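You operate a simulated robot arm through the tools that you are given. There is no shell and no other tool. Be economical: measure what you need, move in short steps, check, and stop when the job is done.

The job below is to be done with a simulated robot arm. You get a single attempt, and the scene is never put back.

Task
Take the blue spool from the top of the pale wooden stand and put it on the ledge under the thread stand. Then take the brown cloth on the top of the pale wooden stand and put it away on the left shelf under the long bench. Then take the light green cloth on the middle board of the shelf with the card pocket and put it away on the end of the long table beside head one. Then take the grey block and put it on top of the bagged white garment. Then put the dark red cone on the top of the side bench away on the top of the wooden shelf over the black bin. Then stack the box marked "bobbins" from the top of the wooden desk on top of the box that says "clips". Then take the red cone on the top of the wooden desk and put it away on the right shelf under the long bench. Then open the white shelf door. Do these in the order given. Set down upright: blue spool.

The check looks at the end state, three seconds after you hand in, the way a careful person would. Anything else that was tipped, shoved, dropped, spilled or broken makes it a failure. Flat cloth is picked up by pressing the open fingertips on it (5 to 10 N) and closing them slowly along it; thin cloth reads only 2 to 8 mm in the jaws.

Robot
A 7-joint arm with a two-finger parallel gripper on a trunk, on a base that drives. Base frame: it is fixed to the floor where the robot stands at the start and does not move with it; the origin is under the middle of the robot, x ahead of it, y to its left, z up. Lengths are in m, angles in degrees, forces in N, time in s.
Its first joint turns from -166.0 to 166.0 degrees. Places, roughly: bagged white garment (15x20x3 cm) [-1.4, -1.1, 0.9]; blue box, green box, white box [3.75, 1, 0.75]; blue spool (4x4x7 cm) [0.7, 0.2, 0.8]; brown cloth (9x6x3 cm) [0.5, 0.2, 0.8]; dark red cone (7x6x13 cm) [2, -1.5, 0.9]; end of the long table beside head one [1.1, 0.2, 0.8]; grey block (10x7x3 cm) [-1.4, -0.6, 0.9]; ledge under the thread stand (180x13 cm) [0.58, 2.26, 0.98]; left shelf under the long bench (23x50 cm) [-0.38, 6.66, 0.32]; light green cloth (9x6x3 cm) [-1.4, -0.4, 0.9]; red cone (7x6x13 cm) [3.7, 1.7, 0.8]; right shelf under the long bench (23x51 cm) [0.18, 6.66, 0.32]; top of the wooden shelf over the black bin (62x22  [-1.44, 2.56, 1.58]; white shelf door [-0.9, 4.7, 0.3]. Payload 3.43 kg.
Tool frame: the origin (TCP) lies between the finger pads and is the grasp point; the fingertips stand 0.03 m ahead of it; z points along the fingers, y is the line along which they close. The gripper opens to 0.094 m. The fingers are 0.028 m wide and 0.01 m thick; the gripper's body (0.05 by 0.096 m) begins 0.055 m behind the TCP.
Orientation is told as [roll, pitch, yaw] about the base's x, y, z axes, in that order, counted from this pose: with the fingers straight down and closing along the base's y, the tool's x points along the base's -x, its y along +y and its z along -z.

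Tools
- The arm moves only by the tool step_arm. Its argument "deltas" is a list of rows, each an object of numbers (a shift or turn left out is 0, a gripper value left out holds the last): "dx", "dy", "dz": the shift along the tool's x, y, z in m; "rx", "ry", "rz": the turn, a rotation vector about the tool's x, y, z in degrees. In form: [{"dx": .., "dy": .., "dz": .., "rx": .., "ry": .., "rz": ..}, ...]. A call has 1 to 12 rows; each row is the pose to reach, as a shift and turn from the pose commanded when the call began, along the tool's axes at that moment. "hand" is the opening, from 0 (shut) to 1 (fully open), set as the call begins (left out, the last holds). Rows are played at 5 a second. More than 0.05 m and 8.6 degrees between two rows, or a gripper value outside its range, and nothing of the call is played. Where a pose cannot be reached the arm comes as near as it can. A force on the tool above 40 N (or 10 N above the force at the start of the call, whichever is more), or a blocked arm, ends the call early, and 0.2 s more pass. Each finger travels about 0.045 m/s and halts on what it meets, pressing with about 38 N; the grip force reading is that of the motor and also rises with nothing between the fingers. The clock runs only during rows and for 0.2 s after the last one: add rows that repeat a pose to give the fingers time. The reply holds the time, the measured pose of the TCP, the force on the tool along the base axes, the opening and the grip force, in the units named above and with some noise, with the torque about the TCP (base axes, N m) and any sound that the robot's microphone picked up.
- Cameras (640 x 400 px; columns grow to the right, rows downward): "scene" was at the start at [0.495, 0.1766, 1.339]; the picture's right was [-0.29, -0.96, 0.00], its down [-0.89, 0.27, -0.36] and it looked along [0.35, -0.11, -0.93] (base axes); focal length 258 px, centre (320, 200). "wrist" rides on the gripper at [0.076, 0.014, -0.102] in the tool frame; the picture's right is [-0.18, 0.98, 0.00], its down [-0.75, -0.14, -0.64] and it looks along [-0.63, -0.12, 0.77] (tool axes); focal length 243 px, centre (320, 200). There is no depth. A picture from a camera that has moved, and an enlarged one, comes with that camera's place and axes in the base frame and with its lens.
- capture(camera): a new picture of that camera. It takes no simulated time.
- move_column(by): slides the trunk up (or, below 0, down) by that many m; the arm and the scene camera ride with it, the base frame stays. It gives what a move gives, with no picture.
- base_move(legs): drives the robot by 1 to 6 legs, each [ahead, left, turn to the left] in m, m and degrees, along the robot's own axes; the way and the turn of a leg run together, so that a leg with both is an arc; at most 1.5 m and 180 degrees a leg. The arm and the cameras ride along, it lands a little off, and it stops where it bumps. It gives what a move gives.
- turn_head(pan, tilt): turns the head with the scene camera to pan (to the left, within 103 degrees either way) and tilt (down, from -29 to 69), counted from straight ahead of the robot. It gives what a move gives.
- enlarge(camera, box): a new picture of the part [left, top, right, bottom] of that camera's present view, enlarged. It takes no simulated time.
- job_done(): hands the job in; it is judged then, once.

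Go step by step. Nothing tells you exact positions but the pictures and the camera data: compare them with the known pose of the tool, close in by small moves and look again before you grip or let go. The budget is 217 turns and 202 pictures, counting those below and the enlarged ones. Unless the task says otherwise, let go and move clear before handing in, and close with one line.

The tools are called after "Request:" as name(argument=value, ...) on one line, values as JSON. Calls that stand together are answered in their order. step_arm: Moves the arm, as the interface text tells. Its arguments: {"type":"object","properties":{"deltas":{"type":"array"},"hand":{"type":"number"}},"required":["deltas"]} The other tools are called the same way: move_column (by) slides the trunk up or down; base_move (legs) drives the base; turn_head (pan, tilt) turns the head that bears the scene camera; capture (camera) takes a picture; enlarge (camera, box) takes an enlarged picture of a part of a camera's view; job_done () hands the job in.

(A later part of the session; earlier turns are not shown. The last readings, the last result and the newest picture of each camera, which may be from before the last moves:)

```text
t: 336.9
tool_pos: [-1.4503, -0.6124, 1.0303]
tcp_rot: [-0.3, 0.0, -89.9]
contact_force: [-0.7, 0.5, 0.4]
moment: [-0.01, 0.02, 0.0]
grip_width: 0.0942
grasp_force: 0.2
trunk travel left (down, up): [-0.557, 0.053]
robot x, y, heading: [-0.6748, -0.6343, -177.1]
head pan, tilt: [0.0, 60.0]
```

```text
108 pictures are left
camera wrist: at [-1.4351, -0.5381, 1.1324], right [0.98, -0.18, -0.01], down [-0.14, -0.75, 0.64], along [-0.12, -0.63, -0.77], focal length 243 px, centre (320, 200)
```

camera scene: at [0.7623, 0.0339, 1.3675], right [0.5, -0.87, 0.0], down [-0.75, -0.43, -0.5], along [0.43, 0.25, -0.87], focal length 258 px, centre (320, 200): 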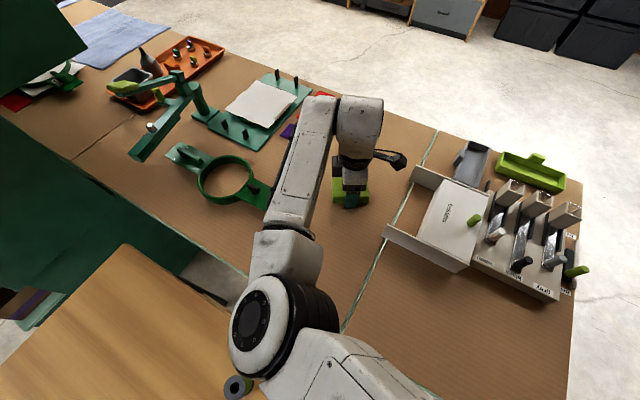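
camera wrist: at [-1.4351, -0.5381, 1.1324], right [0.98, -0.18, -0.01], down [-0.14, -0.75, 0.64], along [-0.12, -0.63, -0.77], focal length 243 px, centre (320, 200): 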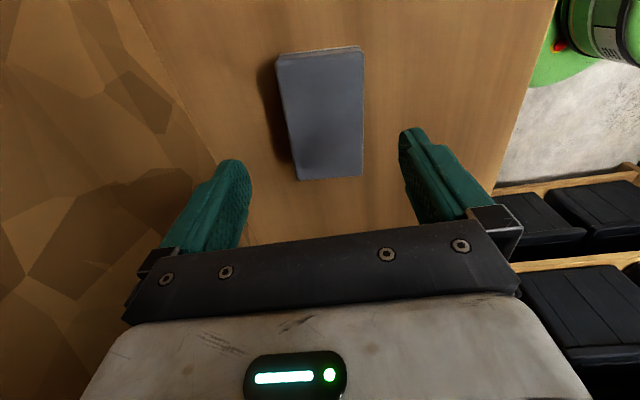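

Well centred. Descending and gripping.

Request:
step_arm(deltas=[{"dx": 0.006, "dy": 0.005, "dz": 0.03}, {"dx": 0.006, "dy": 0.005, "dz": 0.06}, {"dx": 0.006, "dy": 0.005, "dz": 0.074}, {"dx": 0.006, "dy": 0.005, "dz": 0.074}])

Request:
step_arm(deltas=[{}, {}, {}, {}, {}, {}, {"dz": -0.02}, {"dz": -0.05}, {"dz": -0.09}], hand=0)

Request:
capture(camera="wrist")

```text
t: 337.9
tool_pos: [-1.4461, -0.6075, 0.9564]
tcp_rot: [-0.2, 0.0, -89.9]
contact_force: [-0.2, -0.4, 0.4]
moment: [-0.01, 0.04, 0.0]
grip_width: 0.094
grasp_force: 0.1
trunk travel left (down, up): [-0.557, 0.053]
robot x, y, heading: [-0.6732, -0.6377, -177.4]
head pan, tilt: [0.0, 60.0]
```

```text
t: 339.9
tool_pos: [-1.446, -0.6058, 1.0465]
tcp_rot: [-0.2, -0.2, -90.0]
contact_force: [-0.1, 0.3, -0.8]
moment: [0.01, 0.0, 0.0]
grip_width: 0.0614
grasp_force: 37.9
trunk travel left (down, up): [-0.557, 0.053]
robot x, y, heading: [-0.6765, -0.6384, -177.2]
head pan, tilt: [0.0, 60.0]
```

```text
107 pictures are left
camera wrist: at [-1.4312, -0.5313, 1.1486], right [0.98, -0.18, 0.0], down [-0.14, -0.75, 0.64], along [-0.12, -0.63, -0.77], focal length 243 px, centre (320, 200)
```

wrist: 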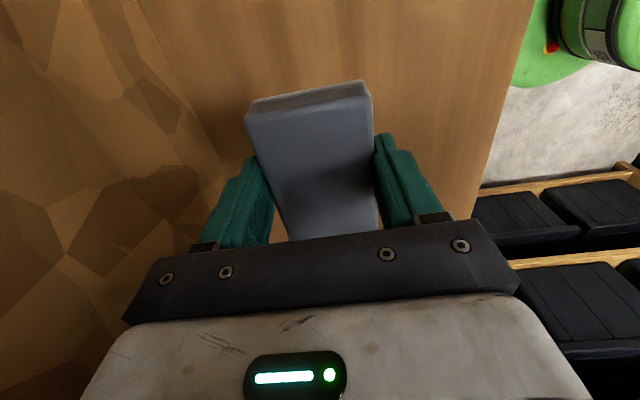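

Block held at 61 mm. I'll back out, turn toward the garment at an angle so the elbow stays clear of the box shelf, and raise for clearance over the card pocket.

Request:
base_move(legs=[[-0.3, 0, 0], [0, 0, 27]])

Request:
move_column(by=0.05)

Request:
step_arm(deltas=[{"dz": -0.02, "rz": 7}, {"dz": -0.03, "rz": 14}, {"dz": -0.04, "rz": 21}, {"dz": -0.05, "rz": 27}])

Request:
turn_head(pan=0, tilt=40)

Request:
capture(camera="scene")

```text
t: 343.3
tool_pos: [-1.0783, -0.9447, 1.0472]
tcp_rot: [-0.2, 0.0, -62.8]
contact_force: [0.4, 0.7, -1.2]
moment: [-0.01, 0.01, -0.01]
grip_width: 0.0614
grasp_force: 38.0
trunk travel left (down, up): [-0.557, 0.053]
robot x, y, heading: [-0.3745, -0.6209, -150.0]
head pan, tilt: [0.0, 60.0]
```

```text
t: 344.2
tool_pos: [-1.08, -0.9448, 1.0966]
tcp_rot: [-0.2, 0.0, -62.9]
contact_force: [0.5, 0.8, -0.2]
moment: [0.0, 0.01, -0.02]
grip_width: 0.0614
grasp_force: 37.9
trunk travel left (down, up): [-0.607, 0.003]
robot x, y, heading: [-0.3741, -0.6229, -150.1]
head pan, tilt: [0.0, 60.0]
```

```text
t: 345.2
tool_pos: [-1.0796, -0.9457, 1.1461]
tcp_rot: [-0.3, -0.1, -90.1]
contact_force: [0.6, -0.6, -1.1]
moment: [-0.01, 0.0, -0.01]
grip_width: 0.0613
grasp_force: 38.4
trunk travel left (down, up): [-0.607, 0.003]
robot x, y, heading: [-0.3774, -0.6203, -150.0]
head pan, tilt: [0.0, 60.0]
```

```text
t: 346.0
tool_pos: [-1.078, -0.9465, 1.1456]
tcp_rot: [-0.1, -0.2, -89.8]
contact_force: [0.1, 0.7, -1.4]
moment: [0.01, 0.0, 0.01]
grip_width: 0.0613
grasp_force: 38.0
trunk travel left (down, up): [-0.607, 0.003]
robot x, y, heading: [-0.3792, -0.6208, -150.1]
head pan, tilt: [0.0, 40.0]
```

```text
106 pictures are left
camera scene: at [-0.7368, -1.0558, 1.5434], right [-0.5, 0.87, 0.0], down [0.56, 0.32, -0.77], along [-0.66, -0.38, -0.64], focal length 258 px, centre (320, 200)
```

scene: 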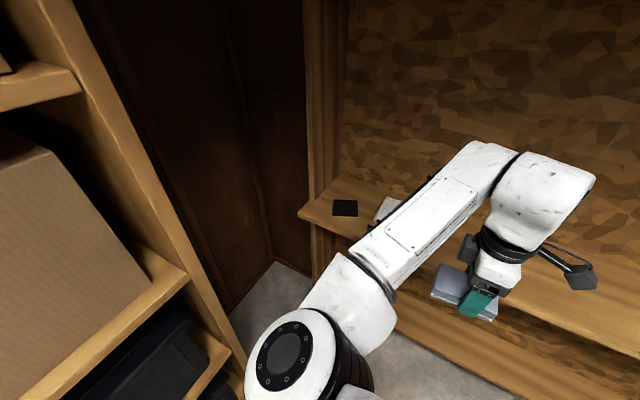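

Elbow clearance looks fine. Moving in, in two short legs, checking between.

Request:
base_move(legs=[[0.22, -0.08, 0]])

Request:
capture(camera="scene")

Request:
capture(camera="wrist")

```text
t: 347.8
tool_pos: [-1.31, -0.9869, 1.1473]
tcp_rot: [-0.2, -0.1, -89.9]
contact_force: [-0.4, 0.4, -0.4]
moment: [-0.01, -0.01, -0.03]
grip_width: 0.0612
grasp_force: 38.0
trunk travel left (down, up): [-0.607, 0.003]
robot x, y, heading: [-0.6089, -0.6612, -149.8]
head pan, tilt: [0.0, 40.0]
```

```text
105 pictures are left
camera scene: at [-0.9685, -1.0968, 1.5435], right [-0.5, 0.87, 0.0], down [0.56, 0.32, -0.77], along [-0.66, -0.38, -0.64], focal length 258 px, centre (320, 200)
```

scene: 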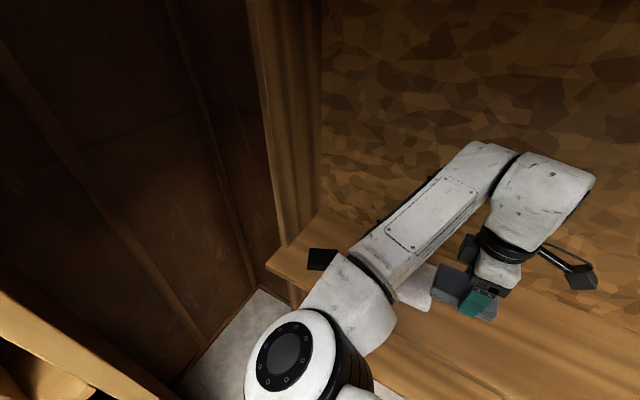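

```text
104 pictures are left
camera wrist: at [-1.295, -0.913, 1.2479], right [0.98, -0.18, 0.0], down [-0.14, -0.75, 0.64], along [-0.12, -0.63, -0.76], focal length 243 px, centre (320, 200)
```

wrist: 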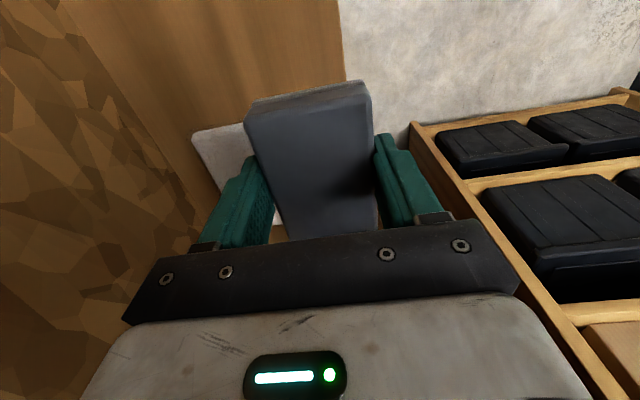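

The garment spans about x -1.36…-1.515, y -1.01…-1.21, centre (-1.437, -1.113). Driving a bit further, then shifting over its centre.

Request:
base_move(legs=[[0.14, 0, 0]])

Request:
step_arm(deltas=[{"dx": -0.02}, {"dx": -0.04}])

Request:
capture(camera="scene")

Request:
capture(camera="wrist")

```text
t: 349.1
tool_pos: [-1.4318, -1.0581, 1.1462]
tcp_rot: [-0.2, -0.1, -89.8]
contact_force: [0.4, -0.8, -0.7]
moment: [0.0, 0.0, -0.02]
grip_width: 0.0615
grasp_force: 37.7
trunk travel left (down, up): [-0.607, 0.003]
robot x, y, heading: [-0.732, -0.7309, -150.0]
head pan, tilt: [0.0, 40.0]
```

```text
t: 349.7
tool_pos: [-1.4323, -1.0985, 1.1474]
tcp_rot: [-0.3, -0.1, -89.8]
contact_force: [0.7, 0.4, -0.5]
moment: [0.01, 0.02, 0.02]
grip_width: 0.0613
grasp_force: 37.9
trunk travel left (down, up): [-0.607, 0.003]
robot x, y, heading: [-0.7268, -0.7336, -150.1]
head pan, tilt: [0.0, 40.0]
```

```text
103 pictures are left
camera scene: at [-1.0905, -1.167, 1.5435], right [-0.5, 0.87, 0.0], down [0.56, 0.32, -0.77], along [-0.66, -0.38, -0.64], focal length 258 px, centre (320, 200)
```

scene: 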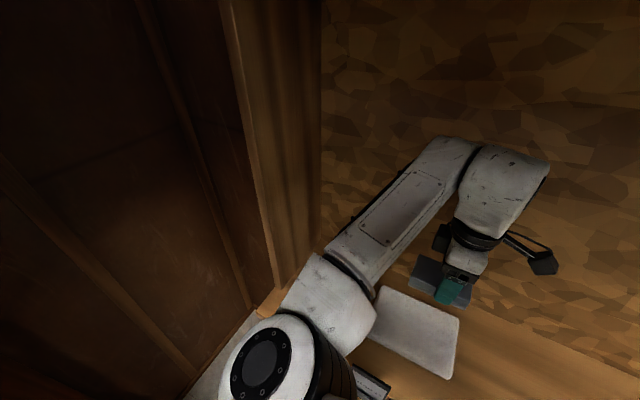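

```text
102 pictures are left
camera wrist: at [-1.4178, -1.0232, 1.2488], right [0.98, -0.18, 0.0], down [-0.14, -0.75, 0.64], along [-0.12, -0.63, -0.77], focal length 243 px, centre (320, 200)
```

wrist: 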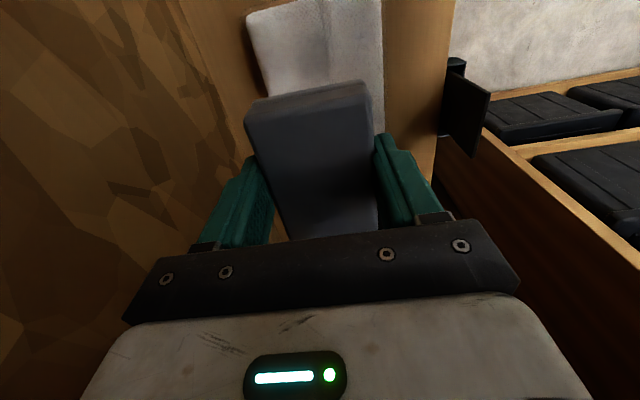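

Nudging 2 cm in -y and descending partway, then checking the elbow over the card pocket.

Request:
step_arm(deltas=[{"dx": -0.02}, {"dx": -0.02, "dz": 0.04}, {"dx": -0.02, "dz": 0.08}, {"dx": -0.02, "dz": 0.115}])

Request:
capture(camera="scene")

Request:
capture(camera="wrist")

```text
t: 350.7
tool_pos: [-1.4334, -1.1198, 1.031]
tcp_rot: [-0.1, -0.2, -89.9]
contact_force: [0.2, -0.1, -0.4]
moment: [-0.01, 0.0, 0.02]
grip_width: 0.0613
grasp_force: 38.3
trunk travel left (down, up): [-0.607, 0.003]
robot x, y, heading: [-0.7332, -0.7336, -149.9]
head pan, tilt: [0.0, 40.0]
```

```text
101 pictures are left
camera scene: at [-1.0904, -1.167, 1.5436], right [-0.5, 0.87, 0.0], down [0.56, 0.32, -0.77], along [-0.66, -0.38, -0.64], focal length 258 px, centre (320, 200)
```

scene: 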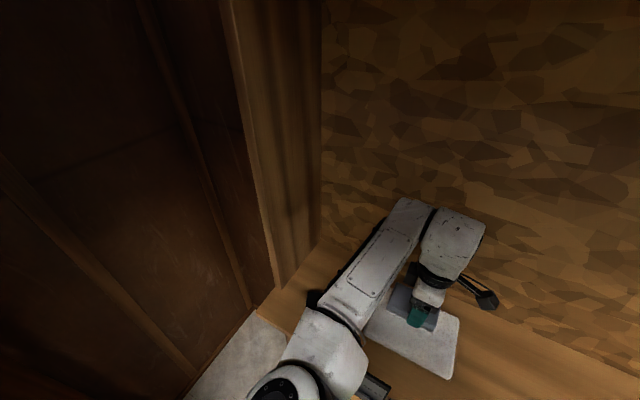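

```text
100 pictures are left
camera wrist: at [-1.4189, -1.0458, 1.1319], right [0.98, -0.18, 0.0], down [-0.14, -0.75, 0.64], along [-0.12, -0.63, -0.76], focal length 243 px, centre (320, 200)
```

wrist: 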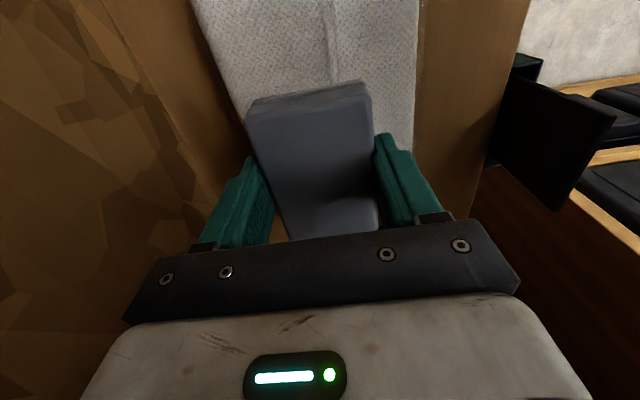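

Aligned over the garment. Lowering gently until contact.

Request:
step_arm(deltas=[{"dz": 0.02}, {"dz": 0.03}, {"dz": 0.035}, {"dz": 0.039}, {"dz": 0.043}, {"dz": 0.047}, {"dz": 0.051}])

Request:
capture(camera="wrist")

```text
t: 352.5
tool_pos: [-1.4338, -1.1186, 0.9849]
tcp_rot: [-0.6, -0.1, -89.9]
contact_force: [4.6, 1.2, 18.7]
moment: [-0.1, -0.5, 0.07]
grip_width: 0.0616
grasp_force: 37.9
trunk travel left (down, up): [-0.607, 0.003]
robot x, y, heading: [-0.731, -0.7302, -150.0]
head pan, tilt: [0.0, 40.0]
stopped in row 7: the force on the tool passed its limit at 41 N (the readings are from after the stop); the commanded pose is now the measured one
```

```text
99 pictures are left
camera wrist: at [-1.4176, -1.0441, 1.086], right [0.98, -0.18, -0.01], down [-0.13, -0.75, 0.64], along [-0.12, -0.63, -0.76], focal length 243 px, centre (320, 200)
```

wrist: 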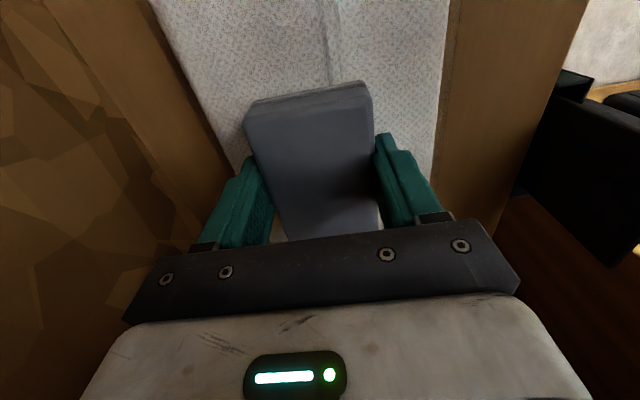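

Contact as expected. Easing, releasing and rising.

Request:
step_arm(deltas=[{"dz": -0.001}, {"dz": -0.001}, {"dz": -0.001}, {"dz": -0.001}, {"dz": -0.03}, {"dz": -0.07}, {"dz": -0.11}, {"dz": -0.15}], hand=1)

Request:
capture(camera="wrist")

```text
t: 354.3
tool_pos: [-1.4326, -1.1171, 1.1338]
tcp_rot: [-0.4, -0.2, -89.9]
contact_force: [0.8, 0.8, -0.4]
moment: [-0.02, 0.0, -0.01]
grip_width: 0.0941
grasp_force: 0.1
trunk travel left (down, up): [-0.607, 0.003]
robot x, y, heading: [-0.729, -0.7327, -149.9]
head pan, tilt: [0.0, 40.0]
```

```text
98 pictures are left
camera wrist: at [-1.4177, -1.043, 1.2359], right [0.98, -0.18, -0.01], down [-0.13, -0.75, 0.64], along [-0.12, -0.63, -0.76], focal length 243 px, centre (320, 200)
```

wrist: 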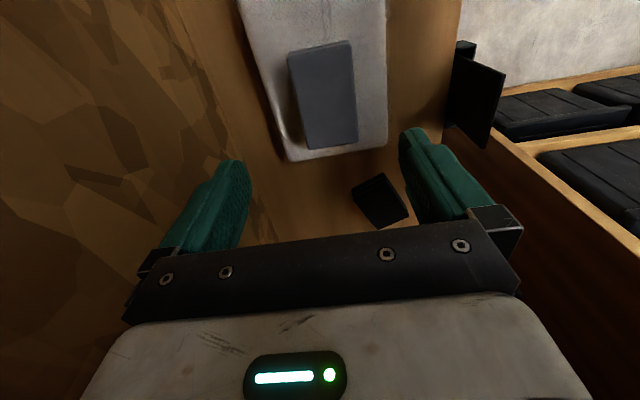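

The grey block rests fully on the garment. Next is the dark red cone, which goes onto a high shelf at z 1.58. I'll back off to open floor and test how high the hand can reach with fingers horizontal.

Request:
base_move(legs=[[-0.55, 0, 0]])

Request:
step_arm(deltas=[{"rz": 8}, {"rz": 16}, {"rz": 24}, {"rz": 32}, {"rz": 40}, {"rz": 48}, {"rz": 55}])

Request:
step_arm(deltas=[{"ry": -8}, {"ry": -16}, {"ry": -24}, {"ry": -32}, {"ry": -40}, {"ry": -48}, {"ry": -56}, {"ry": -64}, {"ry": -72}, {"ry": -80}, {"ry": -85}])

```text
t: 357.4
tool_pos: [-0.9603, -0.8512, 1.134]
tcp_rot: [-0.4, -0.1, -89.4]
contact_force: [-0.2, 0.3, -0.4]
moment: [-0.01, 0.0, -0.01]
grip_width: 0.094
grasp_force: 0.0
trunk travel left (down, up): [-0.607, 0.003]
robot x, y, heading: [-0.2592, -0.4565, -149.4]
head pan, tilt: [0.0, 40.0]
```

```text
t: 359.1
tool_pos: [-0.9605, -0.8504, 1.1339]
tcp_rot: [0.0, -0.5, -144.4]
contact_force: [-0.1, 0.2, -0.1]
moment: [-0.01, -0.03, 0.02]
grip_width: 0.0939
grasp_force: 0.0
trunk travel left (down, up): [-0.607, 0.003]
robot x, y, heading: [-0.2593, -0.458, -149.2]
head pan, tilt: [0.0, 40.0]
```

```text
t: 361.4
tool_pos: [-0.9588, -0.8512, 1.1355]
tcp_rot: [-1.5, -85.6, -142.8]
contact_force: [1.0, 0.4, -0.4]
moment: [-0.03, 0.04, 0.03]
grip_width: 0.0942
grasp_force: 0.0
trunk travel left (down, up): [-0.607, 0.003]
robot x, y, heading: [-0.2625, -0.4588, -149.3]
head pan, tilt: [0.0, 40.0]
```

Horizontal works. Now testing the height.

Request:
step_arm(deltas=[{"dx": -0.045}, {"dx": -0.09}, {"dx": -0.135}, {"dx": -0.18}, {"dx": -0.225}, {"dx": -0.27}, {"dx": -0.315}, {"dx": -0.36}, {"dx": -0.405}, {"dx": -0.45}, {"dx": -0.495}, {"dx": -0.54}])

Request:
capture(camera="scene")

```text
t: 364.1
tool_pos: [-0.9922, -0.8765, 1.6714]
tcp_rot: [-1.9, -85.5, -142.4]
contact_force: [0.4, 0.0, 0.3]
moment: [-0.02, 0.0, -0.01]
grip_width: 0.0939
grasp_force: 0.0
trunk travel left (down, up): [-0.607, 0.003]
robot x, y, heading: [-0.2572, -0.4565, -149.4]
head pan, tilt: [0.0, 40.0]
```

```text
97 pictures are left
camera scene: at [-0.6159, -0.8962, 1.5434], right [-0.51, 0.86, 0.0], down [0.55, 0.33, -0.77], along [-0.66, -0.39, -0.64], focal length 258 px, centre (320, 200)
```

scene: 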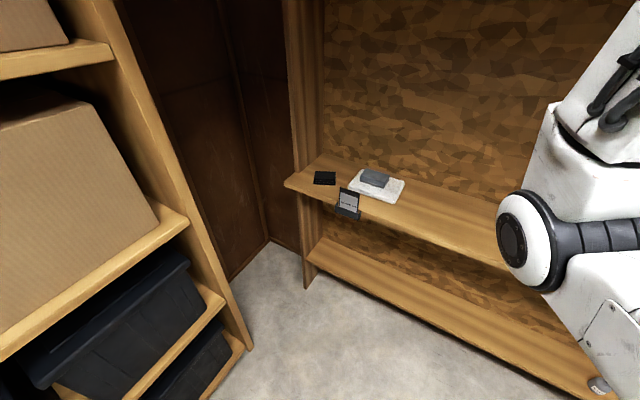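

The arm reaches 1.67 m with horizontal fingers, so the plan works. Lowering and heading for the side bench.

Request:
step_arm(deltas=[{"dx": 0.045}, {"dx": 0.09}, {"dx": 0.135}, {"dx": 0.18}, {"dx": 0.225}, {"dx": 0.27}, {"dx": 0.315}, {"dx": 0.36}, {"dx": 0.405}, {"dx": 0.45}])

Request:
base_move(legs=[[-0.1, -0.17, 0], [0, 0, 75], [0, 0, 74.4], [0, -0.5, 0], [0.7, 0, 0]])

Request:
turn_head(pan=-25, tilt=25)

Request:
capture(camera="scene")

```text
t: 366.2
tool_pos: [-0.9638, -0.852, 1.2228]
tcp_rot: [-2.3, -85.4, -142.1]
contact_force: [0.0, 0.1, 0.3]
moment: [0.0, -0.01, 0.0]
grip_width: 0.094
grasp_force: 0.0
trunk travel left (down, up): [-0.607, 0.003]
robot x, y, heading: [-0.2585, -0.4591, -149.5]
head pan, tilt: [0.0, 40.0]
```

```text
t: 380.2
tool_pos: [1.2388, -0.8075, 1.2222]
tcp_rot: [-1.9, -85.4, 5.9]
contact_force: [0.0, 0.1, 0.7]
moment: [-0.01, -0.02, 0.01]
grip_width: 0.094
grasp_force: 0.0
trunk travel left (down, up): [-0.607, 0.003]
robot x, y, heading: [0.4336, -0.7757, -1.1]
head pan, tilt: [0.0, 40.0]
```

```text
t: 381.1
tool_pos: [1.238, -0.8077, 1.2229]
tcp_rot: [-1.8, -85.4, 5.7]
contact_force: [-1.3, -0.4, 0.1]
moment: [0.04, -0.05, 0.03]
grip_width: 0.094
grasp_force: 0.0
trunk travel left (down, up): [-0.607, 0.003]
robot x, y, heading: [0.4355, -0.7746, -1.2]
head pan, tilt: [-25.0, 25.0]
```

```text
96 pictures are left
camera scene: at [0.9604, -0.6305, 1.5668], right [-0.44, -0.9, 0.0], down [-0.38, 0.19, -0.91], along [0.81, -0.4, -0.42], focal length 258 px, centre (320, 200)
```

scene: 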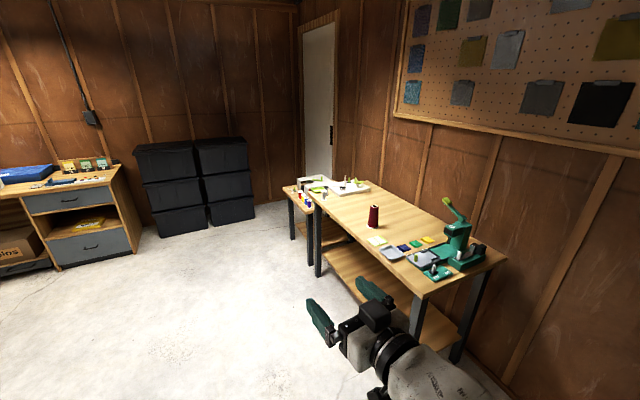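

The cone stands at about (1.84, -1.37), roughly 10 cm behind the bench's front edge. Driving alongside and turning to face it.

Request:
base_move(legs=[[1.4, 0, 1.2], [0, 0.28, 0], [0, 0, -90]])

Request:
turn_head(pan=-10, tilt=45)

Request:
capture(camera="scene")

```text
t: 393.5
tool_pos: [1.8144, -1.306, 1.223]
tcp_rot: [-1.7, -85.4, -82.7]
contact_force: [-0.1, -0.2, 0.0]
moment: [-0.04, 0.0, 0.04]
grip_width: 0.0941
grasp_force: 0.0
trunk travel left (down, up): [-0.607, 0.003]
robot x, y, heading: [1.8306, -0.502, -89.7]
head pan, tilt: [-25.0, 25.0]
```

```text
t: 394.4
tool_pos: [1.8139, -1.3041, 1.2226]
tcp_rot: [-1.7, -85.5, -82.8]
contact_force: [-0.1, 0.8, 0.0]
moment: [0.0, 0.02, -0.03]
grip_width: 0.0941
grasp_force: 0.1
trunk travel left (down, up): [-0.607, 0.003]
robot x, y, heading: [1.8335, -0.4954, -89.6]
head pan, tilt: [-10.0, 45.0]
```

```text
95 pictures are left
camera scene: at [2.0119, -1.0222, 1.5363], right [-0.99, 0.17, 0.0], down [0.12, 0.7, -0.71], along [-0.12, -0.7, -0.71], focal length 258 px, centre (320, 200)
```

scene: 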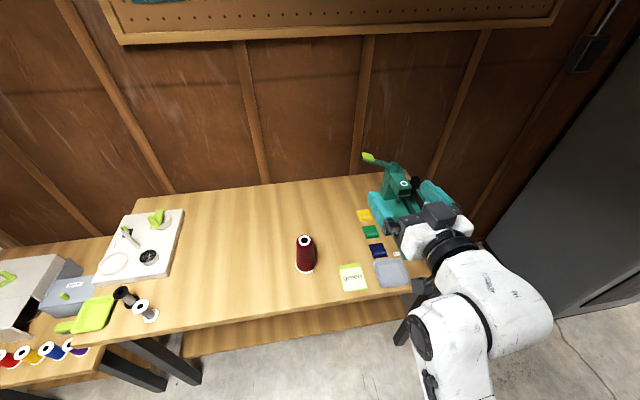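

Cross-checking both views: bench top z≈0.79, cone at (1.985, -1.47). I'll set the pitch to 65° and drive to line up.

Request:
step_arm(deltas=[{"ry": 7}, {"ry": 14}, {"ry": 20.4}])

Request:
base_move(legs=[[0, 0.16, -0.4], [0.13, 0, 0]])

Request:
capture(camera="wrist")

```text
t: 395.1
tool_pos: [1.8137, -1.3048, 1.2226]
tcp_rot: [-0.4, -65.0, -84.3]
contact_force: [0.5, 0.4, -0.1]
moment: [0.01, -0.02, -0.03]
grip_width: 0.0941
grasp_force: 0.1
trunk travel left (down, up): [-0.607, 0.003]
robot x, y, heading: [1.8304, -0.4976, -89.8]
head pan, tilt: [-10.0, 45.0]
```

```text
t: 397.5
tool_pos: [1.9676, -1.4374, 1.2236]
tcp_rot: [-0.3, -64.9, -84.7]
contact_force: [-0.6, 0.1, 0.2]
moment: [-0.01, 0.01, 0.01]
grip_width: 0.094
grasp_force: 0.2
trunk travel left (down, up): [-0.607, 0.003]
robot x, y, heading: [1.9864, -0.6325, -90.2]
head pan, tilt: [-10.0, 45.0]
```

```text
94 pictures are left
camera wrist: at [1.9713, -1.3144, 1.1964], right [0.99, 0.01, 0.16], down [-0.16, 0.25, 0.95], along [-0.03, -0.97, 0.25], focal length 243 px, centre (320, 200)
```

wrist: 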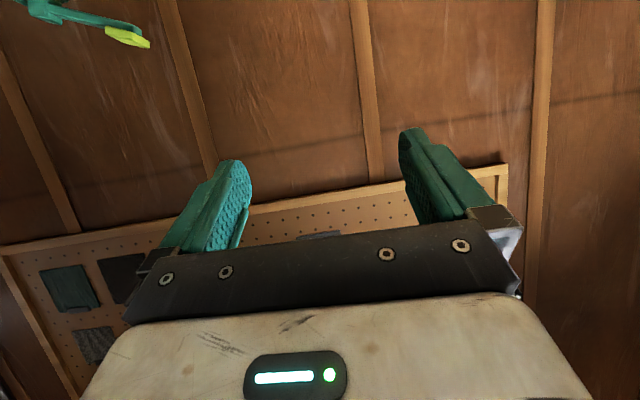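

Backing 12 cm so the hand is in front of the cone, then lowering the trunk and looking.

Request:
base_move(legs=[[-0.12, 0, 0]])

Request:
move_column(by=-0.29)

Request:
capture(camera="wrist")

Request:
capture(camera="scene")

```text
t: 398.7
tool_pos: [1.9671, -1.3193, 1.2233]
tcp_rot: [-0.4, -65.0, -84.8]
contact_force: [0.4, -0.2, 0.5]
moment: [-0.01, 0.04, 0.01]
grip_width: 0.0941
grasp_force: 0.1
trunk travel left (down, up): [-0.607, 0.003]
robot x, y, heading: [1.988, -0.5122, -90.4]
head pan, tilt: [-10.0, 45.0]
```

```text
t: 401.6
tool_pos: [1.9664, -1.3187, 0.9332]
tcp_rot: [-0.4, -65.0, -84.8]
contact_force: [-0.1, 0.1, -0.6]
moment: [0.0, -0.02, -0.01]
grip_width: 0.0937
grasp_force: 0.0
trunk travel left (down, up): [-0.317, 0.293]
robot x, y, heading: [1.9875, -0.5116, -90.3]
head pan, tilt: [-10.0, 45.0]
```

```text
93 pictures are left
camera wrist: at [1.9708, -1.1951, 0.9065], right [0.99, 0.01, 0.16], down [-0.16, 0.25, 0.95], along [-0.04, -0.97, 0.25], focal length 243 px, centre (320, 200)
```

wrist: 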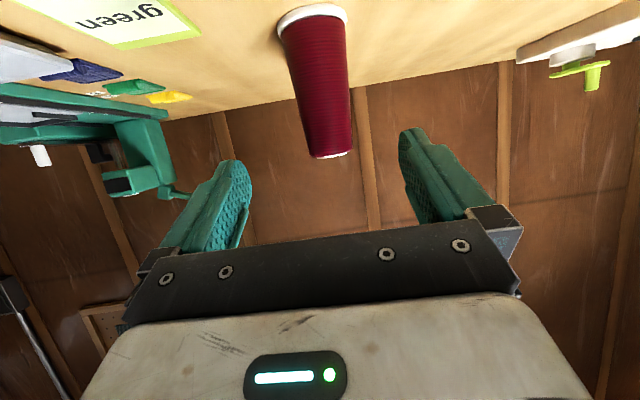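

```text
92 pictures are left
camera scene: at [2.1665, -1.0382, 1.2463], right [-0.98, 0.18, 0.0], down [0.13, 0.7, -0.71], along [-0.13, -0.7, -0.71], focal length 258 px, centre (320, 200)
```

scene: 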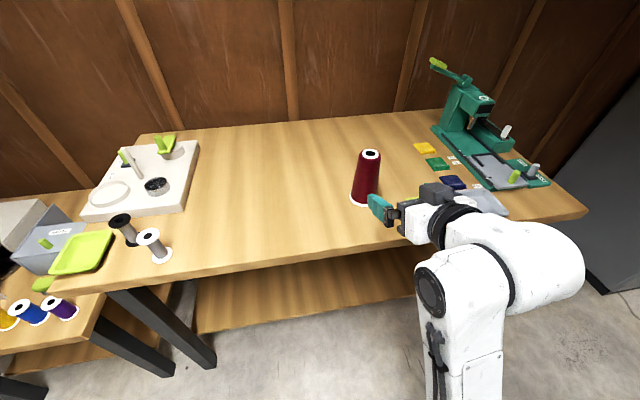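

Cone centre (1.986, -1.47), top at 0.926. Approaching along the tool axis, stopping short to check.

Request:
step_arm(deltas=[{"dx": -0.002, "dy": 0.003, "dz": 0.04}, {"dx": -0.004, "dy": 0.006, "dz": 0.08}, {"dx": -0.005, "dy": 0.006, "dz": 0.11}])

Request:
capture(camera="wrist")

Request:
capture(camera="scene")

```text
t: 402.4
tool_pos: [1.9825, -1.4208, 0.8923]
tcp_rot: [-0.3, -65.3, -84.8]
contact_force: [1.0, 0.2, 0.5]
moment: [0.0, -0.03, -0.01]
grip_width: 0.094
grasp_force: 0.1
trunk travel left (down, up): [-0.317, 0.293]
robot x, y, heading: [1.9893, -0.5132, -90.3]
head pan, tilt: [-10.0, 45.0]
```

```text
91 pictures are left
camera wrist: at [1.9863, -1.2968, 0.8658], right [0.99, 0.01, 0.16], down [-0.16, 0.25, 0.95], along [-0.04, -0.97, 0.25], focal length 243 px, centre (320, 200)
```

wrist: 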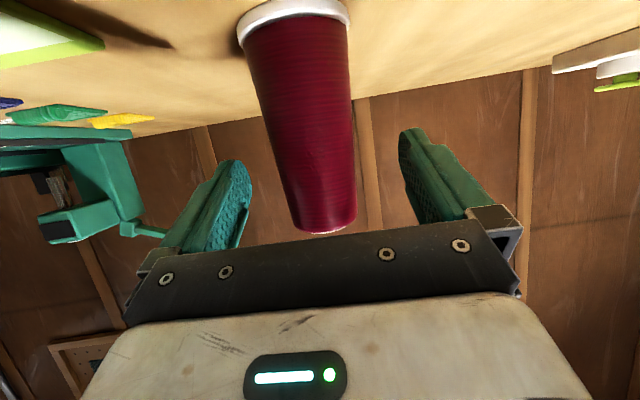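

```text
90 pictures are left
camera scene: at [2.1664, -1.0381, 1.2463], right [-0.98, 0.18, 0.0], down [0.13, 0.7, -0.71], along [-0.13, -0.7, -0.71], focal length 258 px, centre (320, 200)
```

scene: 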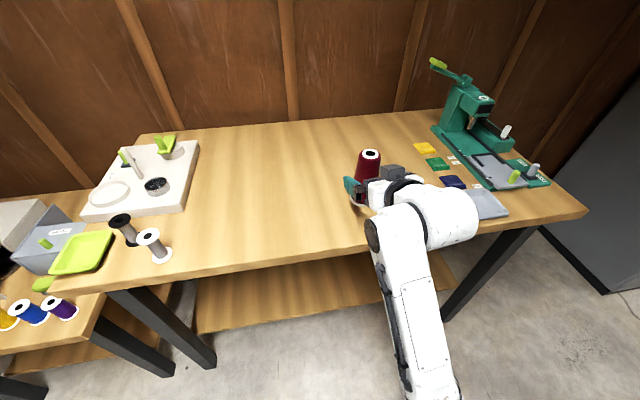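

Cone is between the fingers. Finishing the approach and closing.

Request:
step_arm(deltas=[{"dz": 0.025}, {"dz": 0.052}, {"dz": 0.052}])

Request:
step_arm(deltas=[{}, {}, {}, {}, {}, {}, {}], hand=0)

Request:
capture(camera="wrist")

```text
t: 403.2
tool_pos: [1.9868, -1.4691, 0.8682]
tcp_rot: [-0.3, -65.0, -84.8]
contact_force: [0.2, -0.4, 0.6]
moment: [0.02, -0.03, 0.0]
grip_width: 0.0941
grasp_force: 0.0
trunk travel left (down, up): [-0.317, 0.293]
robot x, y, heading: [1.9877, -0.5144, -90.6]
head pan, tilt: [-10.0, 45.0]
```

```text
t: 404.8
tool_pos: [1.986, -1.4686, 0.8686]
tcp_rot: [-0.3, -65.1, -84.8]
contact_force: [0.0, -1.0, 0.5]
moment: [-0.02, 0.09, 0.01]
grip_width: 0.0626
grasp_force: 38.2
trunk travel left (down, up): [-0.317, 0.293]
robot x, y, heading: [1.986, -0.5116, -90.3]
head pan, tilt: [-10.0, 45.0]
```

```text
89 pictures are left
camera wrist: at [1.9905, -1.3447, 0.8418], right [0.99, 0.01, 0.16], down [-0.16, 0.25, 0.95], along [-0.04, -0.97, 0.25], focal length 243 px, centre (320, 200)
```

wrist: 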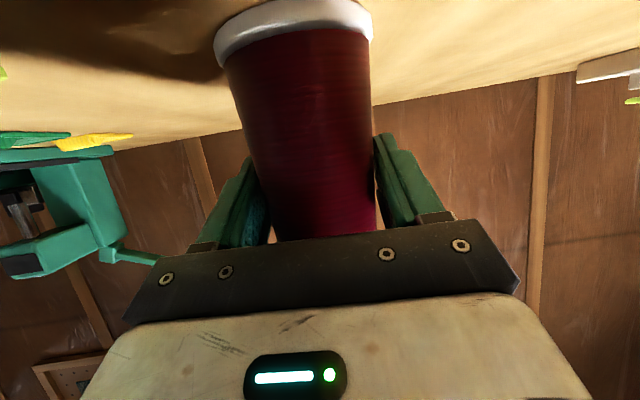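

Cone gripped (62.6 mm). Lifting, retracting and driving back; I'll strafe up the aisle facing the wall.

Request:
move_column(by=0.29)

Request:
step_arm(deltas=[{"dx": 0.02, "dz": -0.043}, {"dx": 0.04, "dz": -0.086}, {"dx": 0.06, "dz": -0.129}])

Request:
base_move(legs=[[-0.15, 0, 0], [0, 0, -89.7], [0, 0.47, 0], [1.45, 0, 0], [0.8, 0, 0]])

Request:
capture(camera="wrist")

```text
t: 407.7
tool_pos: [1.9872, -1.468, 1.158]
tcp_rot: [-0.3, -64.9, -84.7]
contact_force: [0.1, 0.3, -1.1]
moment: [0.0, 0.01, 0.02]
grip_width: 0.0627
grasp_force: 37.8
trunk travel left (down, up): [-0.607, 0.003]
robot x, y, heading: [1.9876, -0.5178, -90.3]
head pan, tilt: [-10.0, 45.0]
```

```text
t: 408.5
tool_pos: [1.9738, -1.3281, 1.161]
tcp_rot: [-0.4, -64.9, -84.6]
contact_force: [-0.5, 0.1, -1.9]
moment: [0.0, 0.01, 0.0]
grip_width: 0.0622
grasp_force: 37.6
trunk travel left (down, up): [-0.607, 0.003]
robot x, y, heading: [1.994, -0.513, -90.2]
head pan, tilt: [-10.0, 45.0]
```

```text
t: 426.8
tool_pos: [-1.0728, -0.8424, 1.1618]
tcp_rot: [-0.3, -65.0, -174.5]
contact_force: [0.0, 0.6, -1.6]
moment: [-0.02, 0.0, -0.01]
grip_width: 0.0607
grasp_force: 38.3
trunk travel left (down, up): [-0.607, 0.003]
robot x, y, heading: [-0.257, -0.8551, 179.9]
head pan, tilt: [-10.0, 45.0]
```

```text
88 pictures are left
camera wrist: at [-0.9469, -0.8466, 1.1345], right [0.01, -0.99, 0.16], down [0.25, 0.16, 0.95], along [-0.97, 0.03, 0.25], focal length 243 px, centre (320, 200)
```

wrist: 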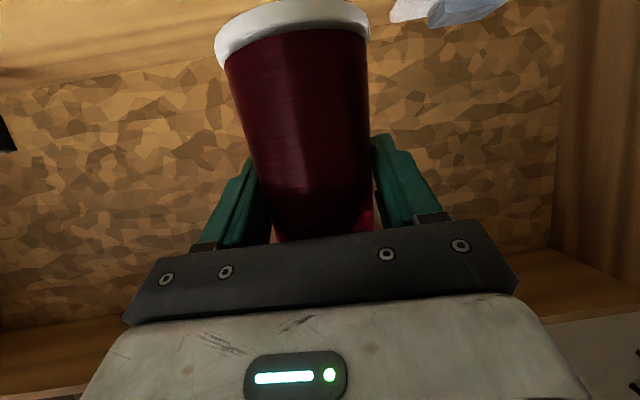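

Still held. Strafing up the aisle to y≈2.5 and looking at the high shelf.

Request:
base_move(legs=[[0, -1.45, 0], [0, -1.45, 0], [0, -0.4, 0]])

Request:
turn_head(pan=0, tilt=0)

Request:
capture(camera="scene")

Request:
capture(camera="wrist")

```text
t: 442.9
tool_pos: [-1.128, 2.4332, 1.1604]
tcp_rot: [-0.4, -65.1, -172.4]
contact_force: [-0.4, 0.5, -2.4]
moment: [0.01, 0.01, 0.0]
grip_width: 0.0603
grasp_force: 38.9
trunk travel left (down, up): [-0.607, 0.003]
robot x, y, heading: [-0.3142, 2.4476, -177.9]
head pan, tilt: [-10.0, 45.0]
```

```text
t: 444.1
tool_pos: [-1.1279, 2.4334, 1.16]
tcp_rot: [-0.3, -65.1, -172.5]
contact_force: [-0.4, -0.1, -2.4]
moment: [0.03, -0.02, -0.03]
grip_width: 0.0601
grasp_force: 37.9
trunk travel left (down, up): [-0.607, 0.003]
robot x, y, heading: [-0.3137, 2.4463, -177.9]
head pan, tilt: [0.0, 0.0]
```

```text
87 pictures are left
camera scene: at [-0.8393, 2.2341, 1.6071], right [-0.03, 1.0, 0.0], down [0.0, 0.0, -1.0], along [-1.0, -0.03, 0.0], focal length 258 px, centre (320, 200)
```

scene: 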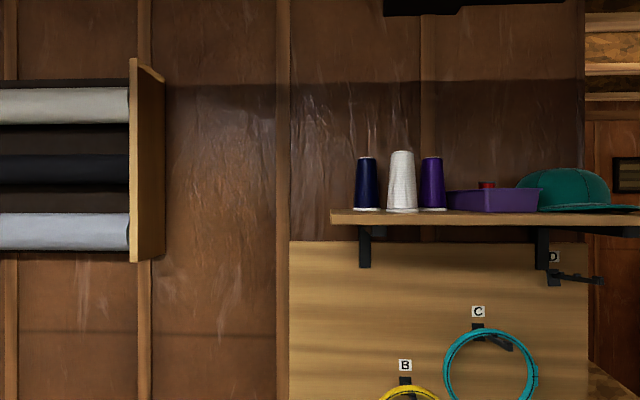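

```text
86 pictures are left
camera wrist: at [-1.0014, 2.4325, 1.1345], right [0.05, -0.99, 0.16], down [0.24, 0.17, 0.95], along [-0.97, 0.0, 0.25], focal length 243 px, centre (320, 200)
```

wrist: 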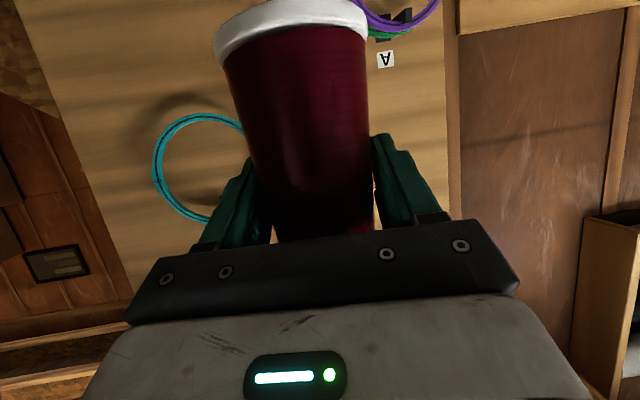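

The high shelf has three cones at the back left, then a tray and a cap. Zooming to measure free room at the front.

Request:
enlarge(camera="scene", box=[310, 140, 640, 260])

Request:
turn_head(pan=45, tilt=0)

```text
1.94 times, centred on (475, 200) of scene
camera zoom: at [-0.8393, 2.2341, 1.6071], right [-0.03, 1.0, 0.0], down [0.0, 0.0, -1.0], along [-1.0, -0.03, 0.0], focal length 501 px, centre (19, 200)
```

zoom: 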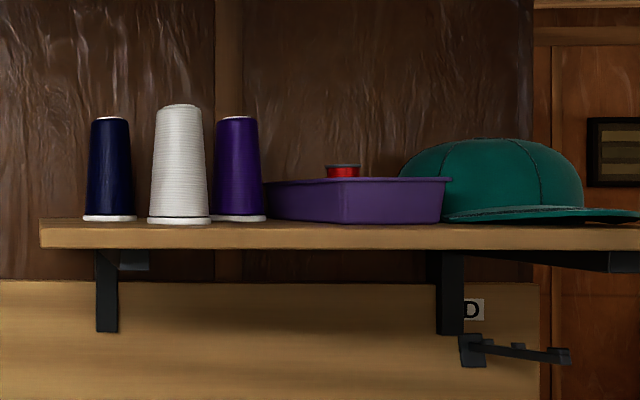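

```text
t: 445.2
tool_pos: [-1.1277, 2.4322, 1.16]
tcp_rot: [-0.4, -65.0, -172.4]
contact_force: [-0.4, -0.2, -0.9]
moment: [-0.01, -0.04, 0.02]
grip_width: 0.06
grasp_force: 38.4
trunk travel left (down, up): [-0.607, 0.003]
robot x, y, heading: [-0.3137, 2.4499, -177.9]
head pan, tilt: [45.0, 0.0]
```

Free strip at the front: shelf top z≈1.58, front edge x≈-1.31, with the navy cone's front near -1.46. I'll aim to set the cone at (-1.375, 2.32). Raising the arm now, away from the shelf.

Request:
step_arm(deltas=[{"dx": -0.041, "dz": -0.019}, {"dx": -0.082, "dz": -0.038}, {"dx": -0.122, "dz": -0.057}, {"dx": -0.163, "dz": -0.076}, {"dx": -0.204, "dz": -0.095}, {"dx": -0.245, "dz": -0.114}, {"dx": -0.285, "dz": -0.133}])

Request:
step_arm(deltas=[{"dx": -0.041, "dz": -0.019}, {"dx": -0.082, "dz": -0.038}, {"dx": -0.122, "dz": -0.057}, {"dx": -0.163, "dz": -0.076}, {"dx": -0.204, "dz": -0.095}, {"dx": -0.226, "dz": -0.1055}])

Request:
capture(camera="wrist")

Request:
capture(camera="scene")

```text
t: 446.8
tool_pos: [-1.1246, 2.4282, 1.4745]
tcp_rot: [-0.5, -64.9, -172.2]
contact_force: [0.0, 0.6, -1.4]
moment: [-0.03, 0.0, -0.07]
grip_width: 0.0603
grasp_force: 38.1
trunk travel left (down, up): [-0.607, 0.003]
robot x, y, heading: [-0.3144, 2.4505, -178.0]
head pan, tilt: [45.0, 0.0]
```

```text
t: 448.2
tool_pos: [-1.1275, 2.4299, 1.725]
tcp_rot: [-0.3, -65.0, -172.5]
contact_force: [0.7, 0.4, -1.3]
moment: [-0.01, -0.02, 0.05]
grip_width: 0.0604
grasp_force: 38.5
trunk travel left (down, up): [-0.607, 0.003]
robot x, y, heading: [-0.3133, 2.4504, -177.9]
head pan, tilt: [45.0, 0.0]
```

```text
84 pictures are left
camera wrist: at [-1.0012, 2.4308, 1.6982], right [0.05, -0.99, 0.16], down [0.24, 0.17, 0.95], along [-0.97, 0.0, 0.25], focal length 243 px, centre (320, 200)
```

wrist: 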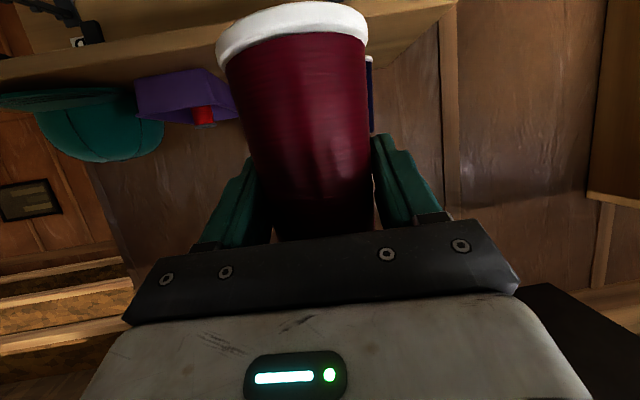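

```text
83 pictures are left
camera scene: at [-0.8107, 2.1714, 1.6072], right [-0.73, 0.68, 0.0], down [0.0, 0.0, -1.0], along [-0.68, -0.73, 0.0], focal length 258 px, centre (320, 200)
```

scene: 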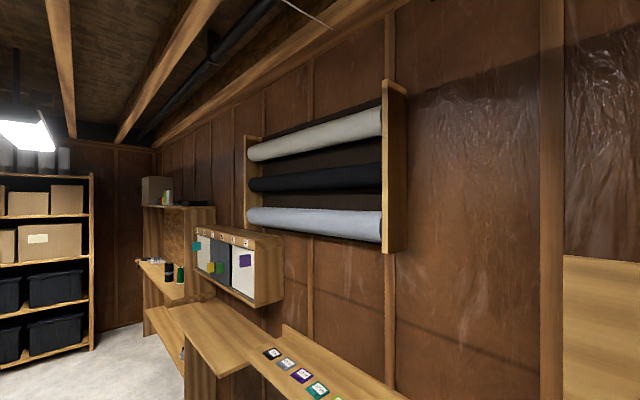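

Height reached. Shifting the base 11 cm left and 20 cm forward.

Request:
base_move(legs=[[0, 0.11, 0], [0.18, 0, 0]])

Request:
turn_head(pan=-15, tilt=5)

Request:
capture(camera="scene")

Request:
capture(camera="wrist")

```text
t: 450.5
tool_pos: [-1.304, 2.3208, 1.7237]
tcp_rot: [-0.3, -65.0, -172.8]
contact_force: [-0.9, -0.7, -1.6]
moment: [-0.01, -0.03, -0.01]
grip_width: 0.0601
grasp_force: 38.2
trunk travel left (down, up): [-0.607, 0.003]
robot x, y, heading: [-0.4903, 2.3339, -178.3]
head pan, tilt: [45.0, 0.0]
```

```text
t: 451.8
tool_pos: [-1.3055, 2.3207, 1.7256]
tcp_rot: [-0.3, -65.0, -172.8]
contact_force: [-0.7, -0.7, -1.5]
moment: [0.01, 0.0, -0.01]
grip_width: 0.0602
grasp_force: 37.7
trunk travel left (down, up): [-0.607, 0.003]
robot x, y, heading: [-0.4923, 2.3387, -178.2]
head pan, tilt: [-15.0, 5.0]
```

```text
82 pictures are left
camera scene: at [-1.0168, 2.1458, 1.5993], right [0.23, 0.97, 0.0], down [0.09, -0.02, -1.0], along [-0.97, 0.23, -0.09], focal length 258 px, centre (320, 200)
```

scene: 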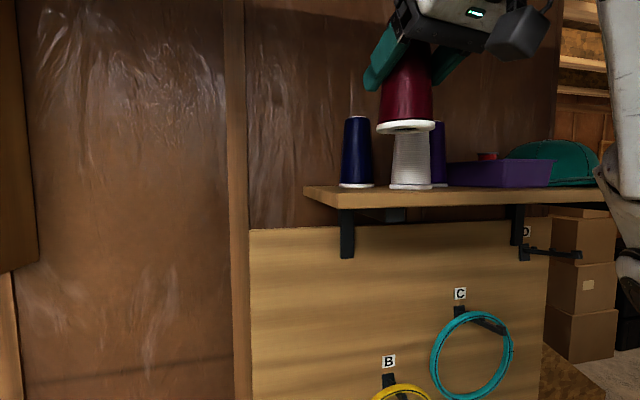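

```text
81 pictures are left
camera wrist: at [-1.1786, 2.3195, 1.6978], right [0.04, -0.99, 0.16], down [0.24, 0.17, 0.95], along [-0.97, 0.0, 0.25], focal length 243 px, centre (320, 200)
```

wrist: 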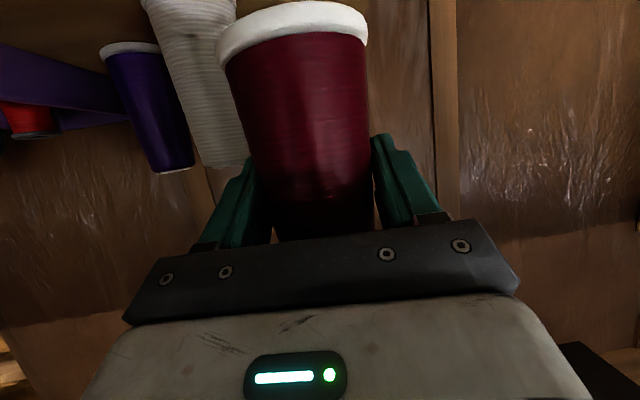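

White cone is at (-1.417, 2.40) and navy at (-1.487, 2.33), so I'll set ours at about (-1.385, 2.30). Moving forward first.

Request:
step_arm(deltas=[{"dx": -0.017, "dy": 0.005, "dz": 0.037}, {"dx": -0.0344, "dy": 0.0099, "dz": 0.0737}, {"dx": -0.0072, "dy": 0.0099, "dz": 0.0864}])

Request:
capture(camera="scene")

Request:
capture(camera="wrist")

```text
t: 452.6
tool_pos: [-1.3842, 2.299, 1.6943]
tcp_rot: [-0.5, -65.0, -172.7]
contact_force: [0.6, -0.7, -0.6]
moment: [0.0, 0.01, -0.01]
grip_width: 0.0602
grasp_force: 37.9
trunk travel left (down, up): [-0.607, 0.003]
robot x, y, heading: [-0.491, 2.336, -178.4]
head pan, tilt: [-15.0, 5.0]
```

```text
80 pictures are left
camera scene: at [-1.0169, 2.1459, 1.5993], right [0.23, 0.97, 0.0], down [0.09, -0.02, -1.0], along [-0.97, 0.23, -0.09], focal length 258 px, centre (320, 200)
```

scene: 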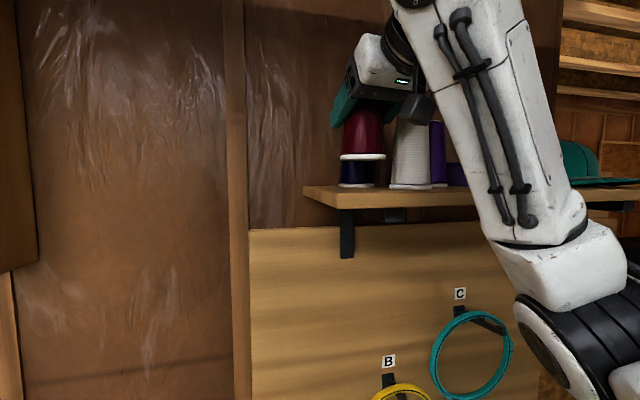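

```text
79 pictures are left
camera wrist: at [-1.2582, 2.2984, 1.6669], right [0.04, -0.99, 0.16], down [0.25, 0.17, 0.95], along [-0.97, 0.0, 0.25], focal length 243 px, centre (320, 200)
```

wrist: 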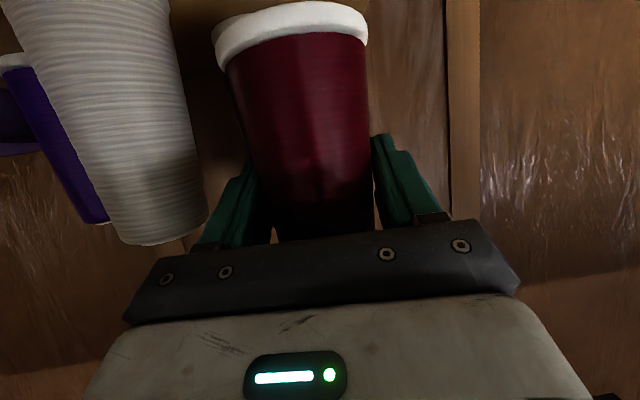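

Gap to the white cone is about 3 cm. Lowering gently until contact.

Request:
step_arm(deltas=[{"dx": 0.0136, "dz": 0.0063}, {"dx": 0.0227, "dz": 0.0106}, {"dx": 0.0263, "dz": 0.0123}, {"dx": 0.0299, "dz": 0.014}, {"dx": 0.0335, "dz": 0.0157}, {"dx": 0.0371, "dz": 0.0173}, {"dx": 0.0408, "dz": 0.019}])

Request:
capture(camera="scene")

```text
t: 454.2
tool_pos: [-1.3843, 2.3008, 1.6494]
tcp_rot: [-0.5, -65.0, -172.7]
contact_force: [0.6, -1.1, -1.2]
moment: [-0.01, 0.02, 0.0]
grip_width: 0.0601
grasp_force: 38.0
trunk travel left (down, up): [-0.607, 0.003]
robot x, y, heading: [-0.4907, 2.3328, -178.2]
head pan, tilt: [-15.0, 5.0]
```

```text
78 pictures are left
camera scene: at [-1.0169, 2.1459, 1.5992], right [0.23, 0.97, 0.0], down [0.09, -0.02, -1.0], along [-0.97, 0.23, -0.09], focal length 258 px, centre (320, 200)
```

scene: 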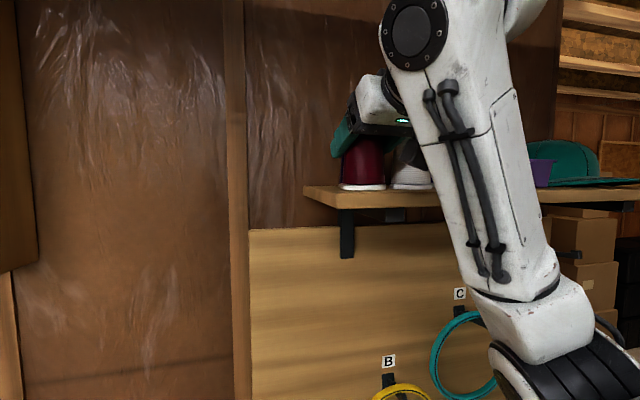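

Request:
step_arm(deltas=[{"dx": 0.0018, "dz": 0.0008}, {"dx": 0.0036, "dz": 0.0017}, {"dx": 0.0054, "dz": 0.0025}, {"dx": 0.0072, "dz": 0.0034}, {"dx": 0.009, "dz": 0.0042}, {"dx": 0.0108, "dz": 0.005}])

Request:
enlarge(camera="scene", box=[290, 60, 470, 240])

```text
t: 455.0
tool_pos: [-1.3836, 2.3008, 1.6499]
tcp_rot: [0.1, -66.0, -173.2]
contact_force: [-0.6, 0.1, 10.2]
moment: [-0.06, -0.32, -0.02]
grip_width: 0.0603
grasp_force: 38.5
trunk travel left (down, up): [-0.607, 0.003]
robot x, y, heading: [-0.492, 2.3317, -178.3]
head pan, tilt: [-15.0, 5.0]
stopped in row 3: the force on the tool passed its limit at 44 N (the readings are from after the stop); the commanded pose is now the measured one
```

```text
2.22 times, centred on (380, 150) of scene
camera zoom: at [-1.0166, 2.1459, 1.5991], right [0.23, 0.97, 0.0], down [0.08, -0.02, -1.0], along [-0.97, 0.23, -0.09], focal length 574 px, centre (187, 311)
```

zoom: 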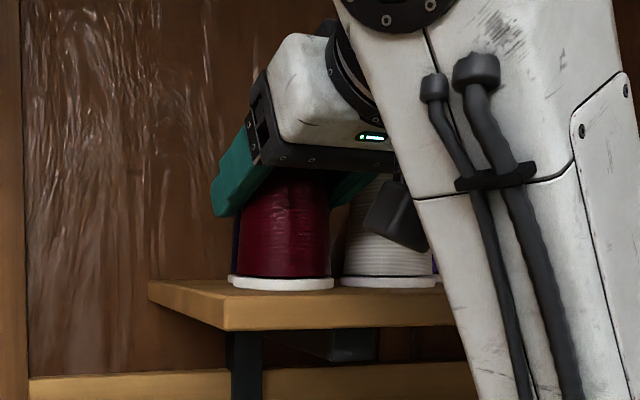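

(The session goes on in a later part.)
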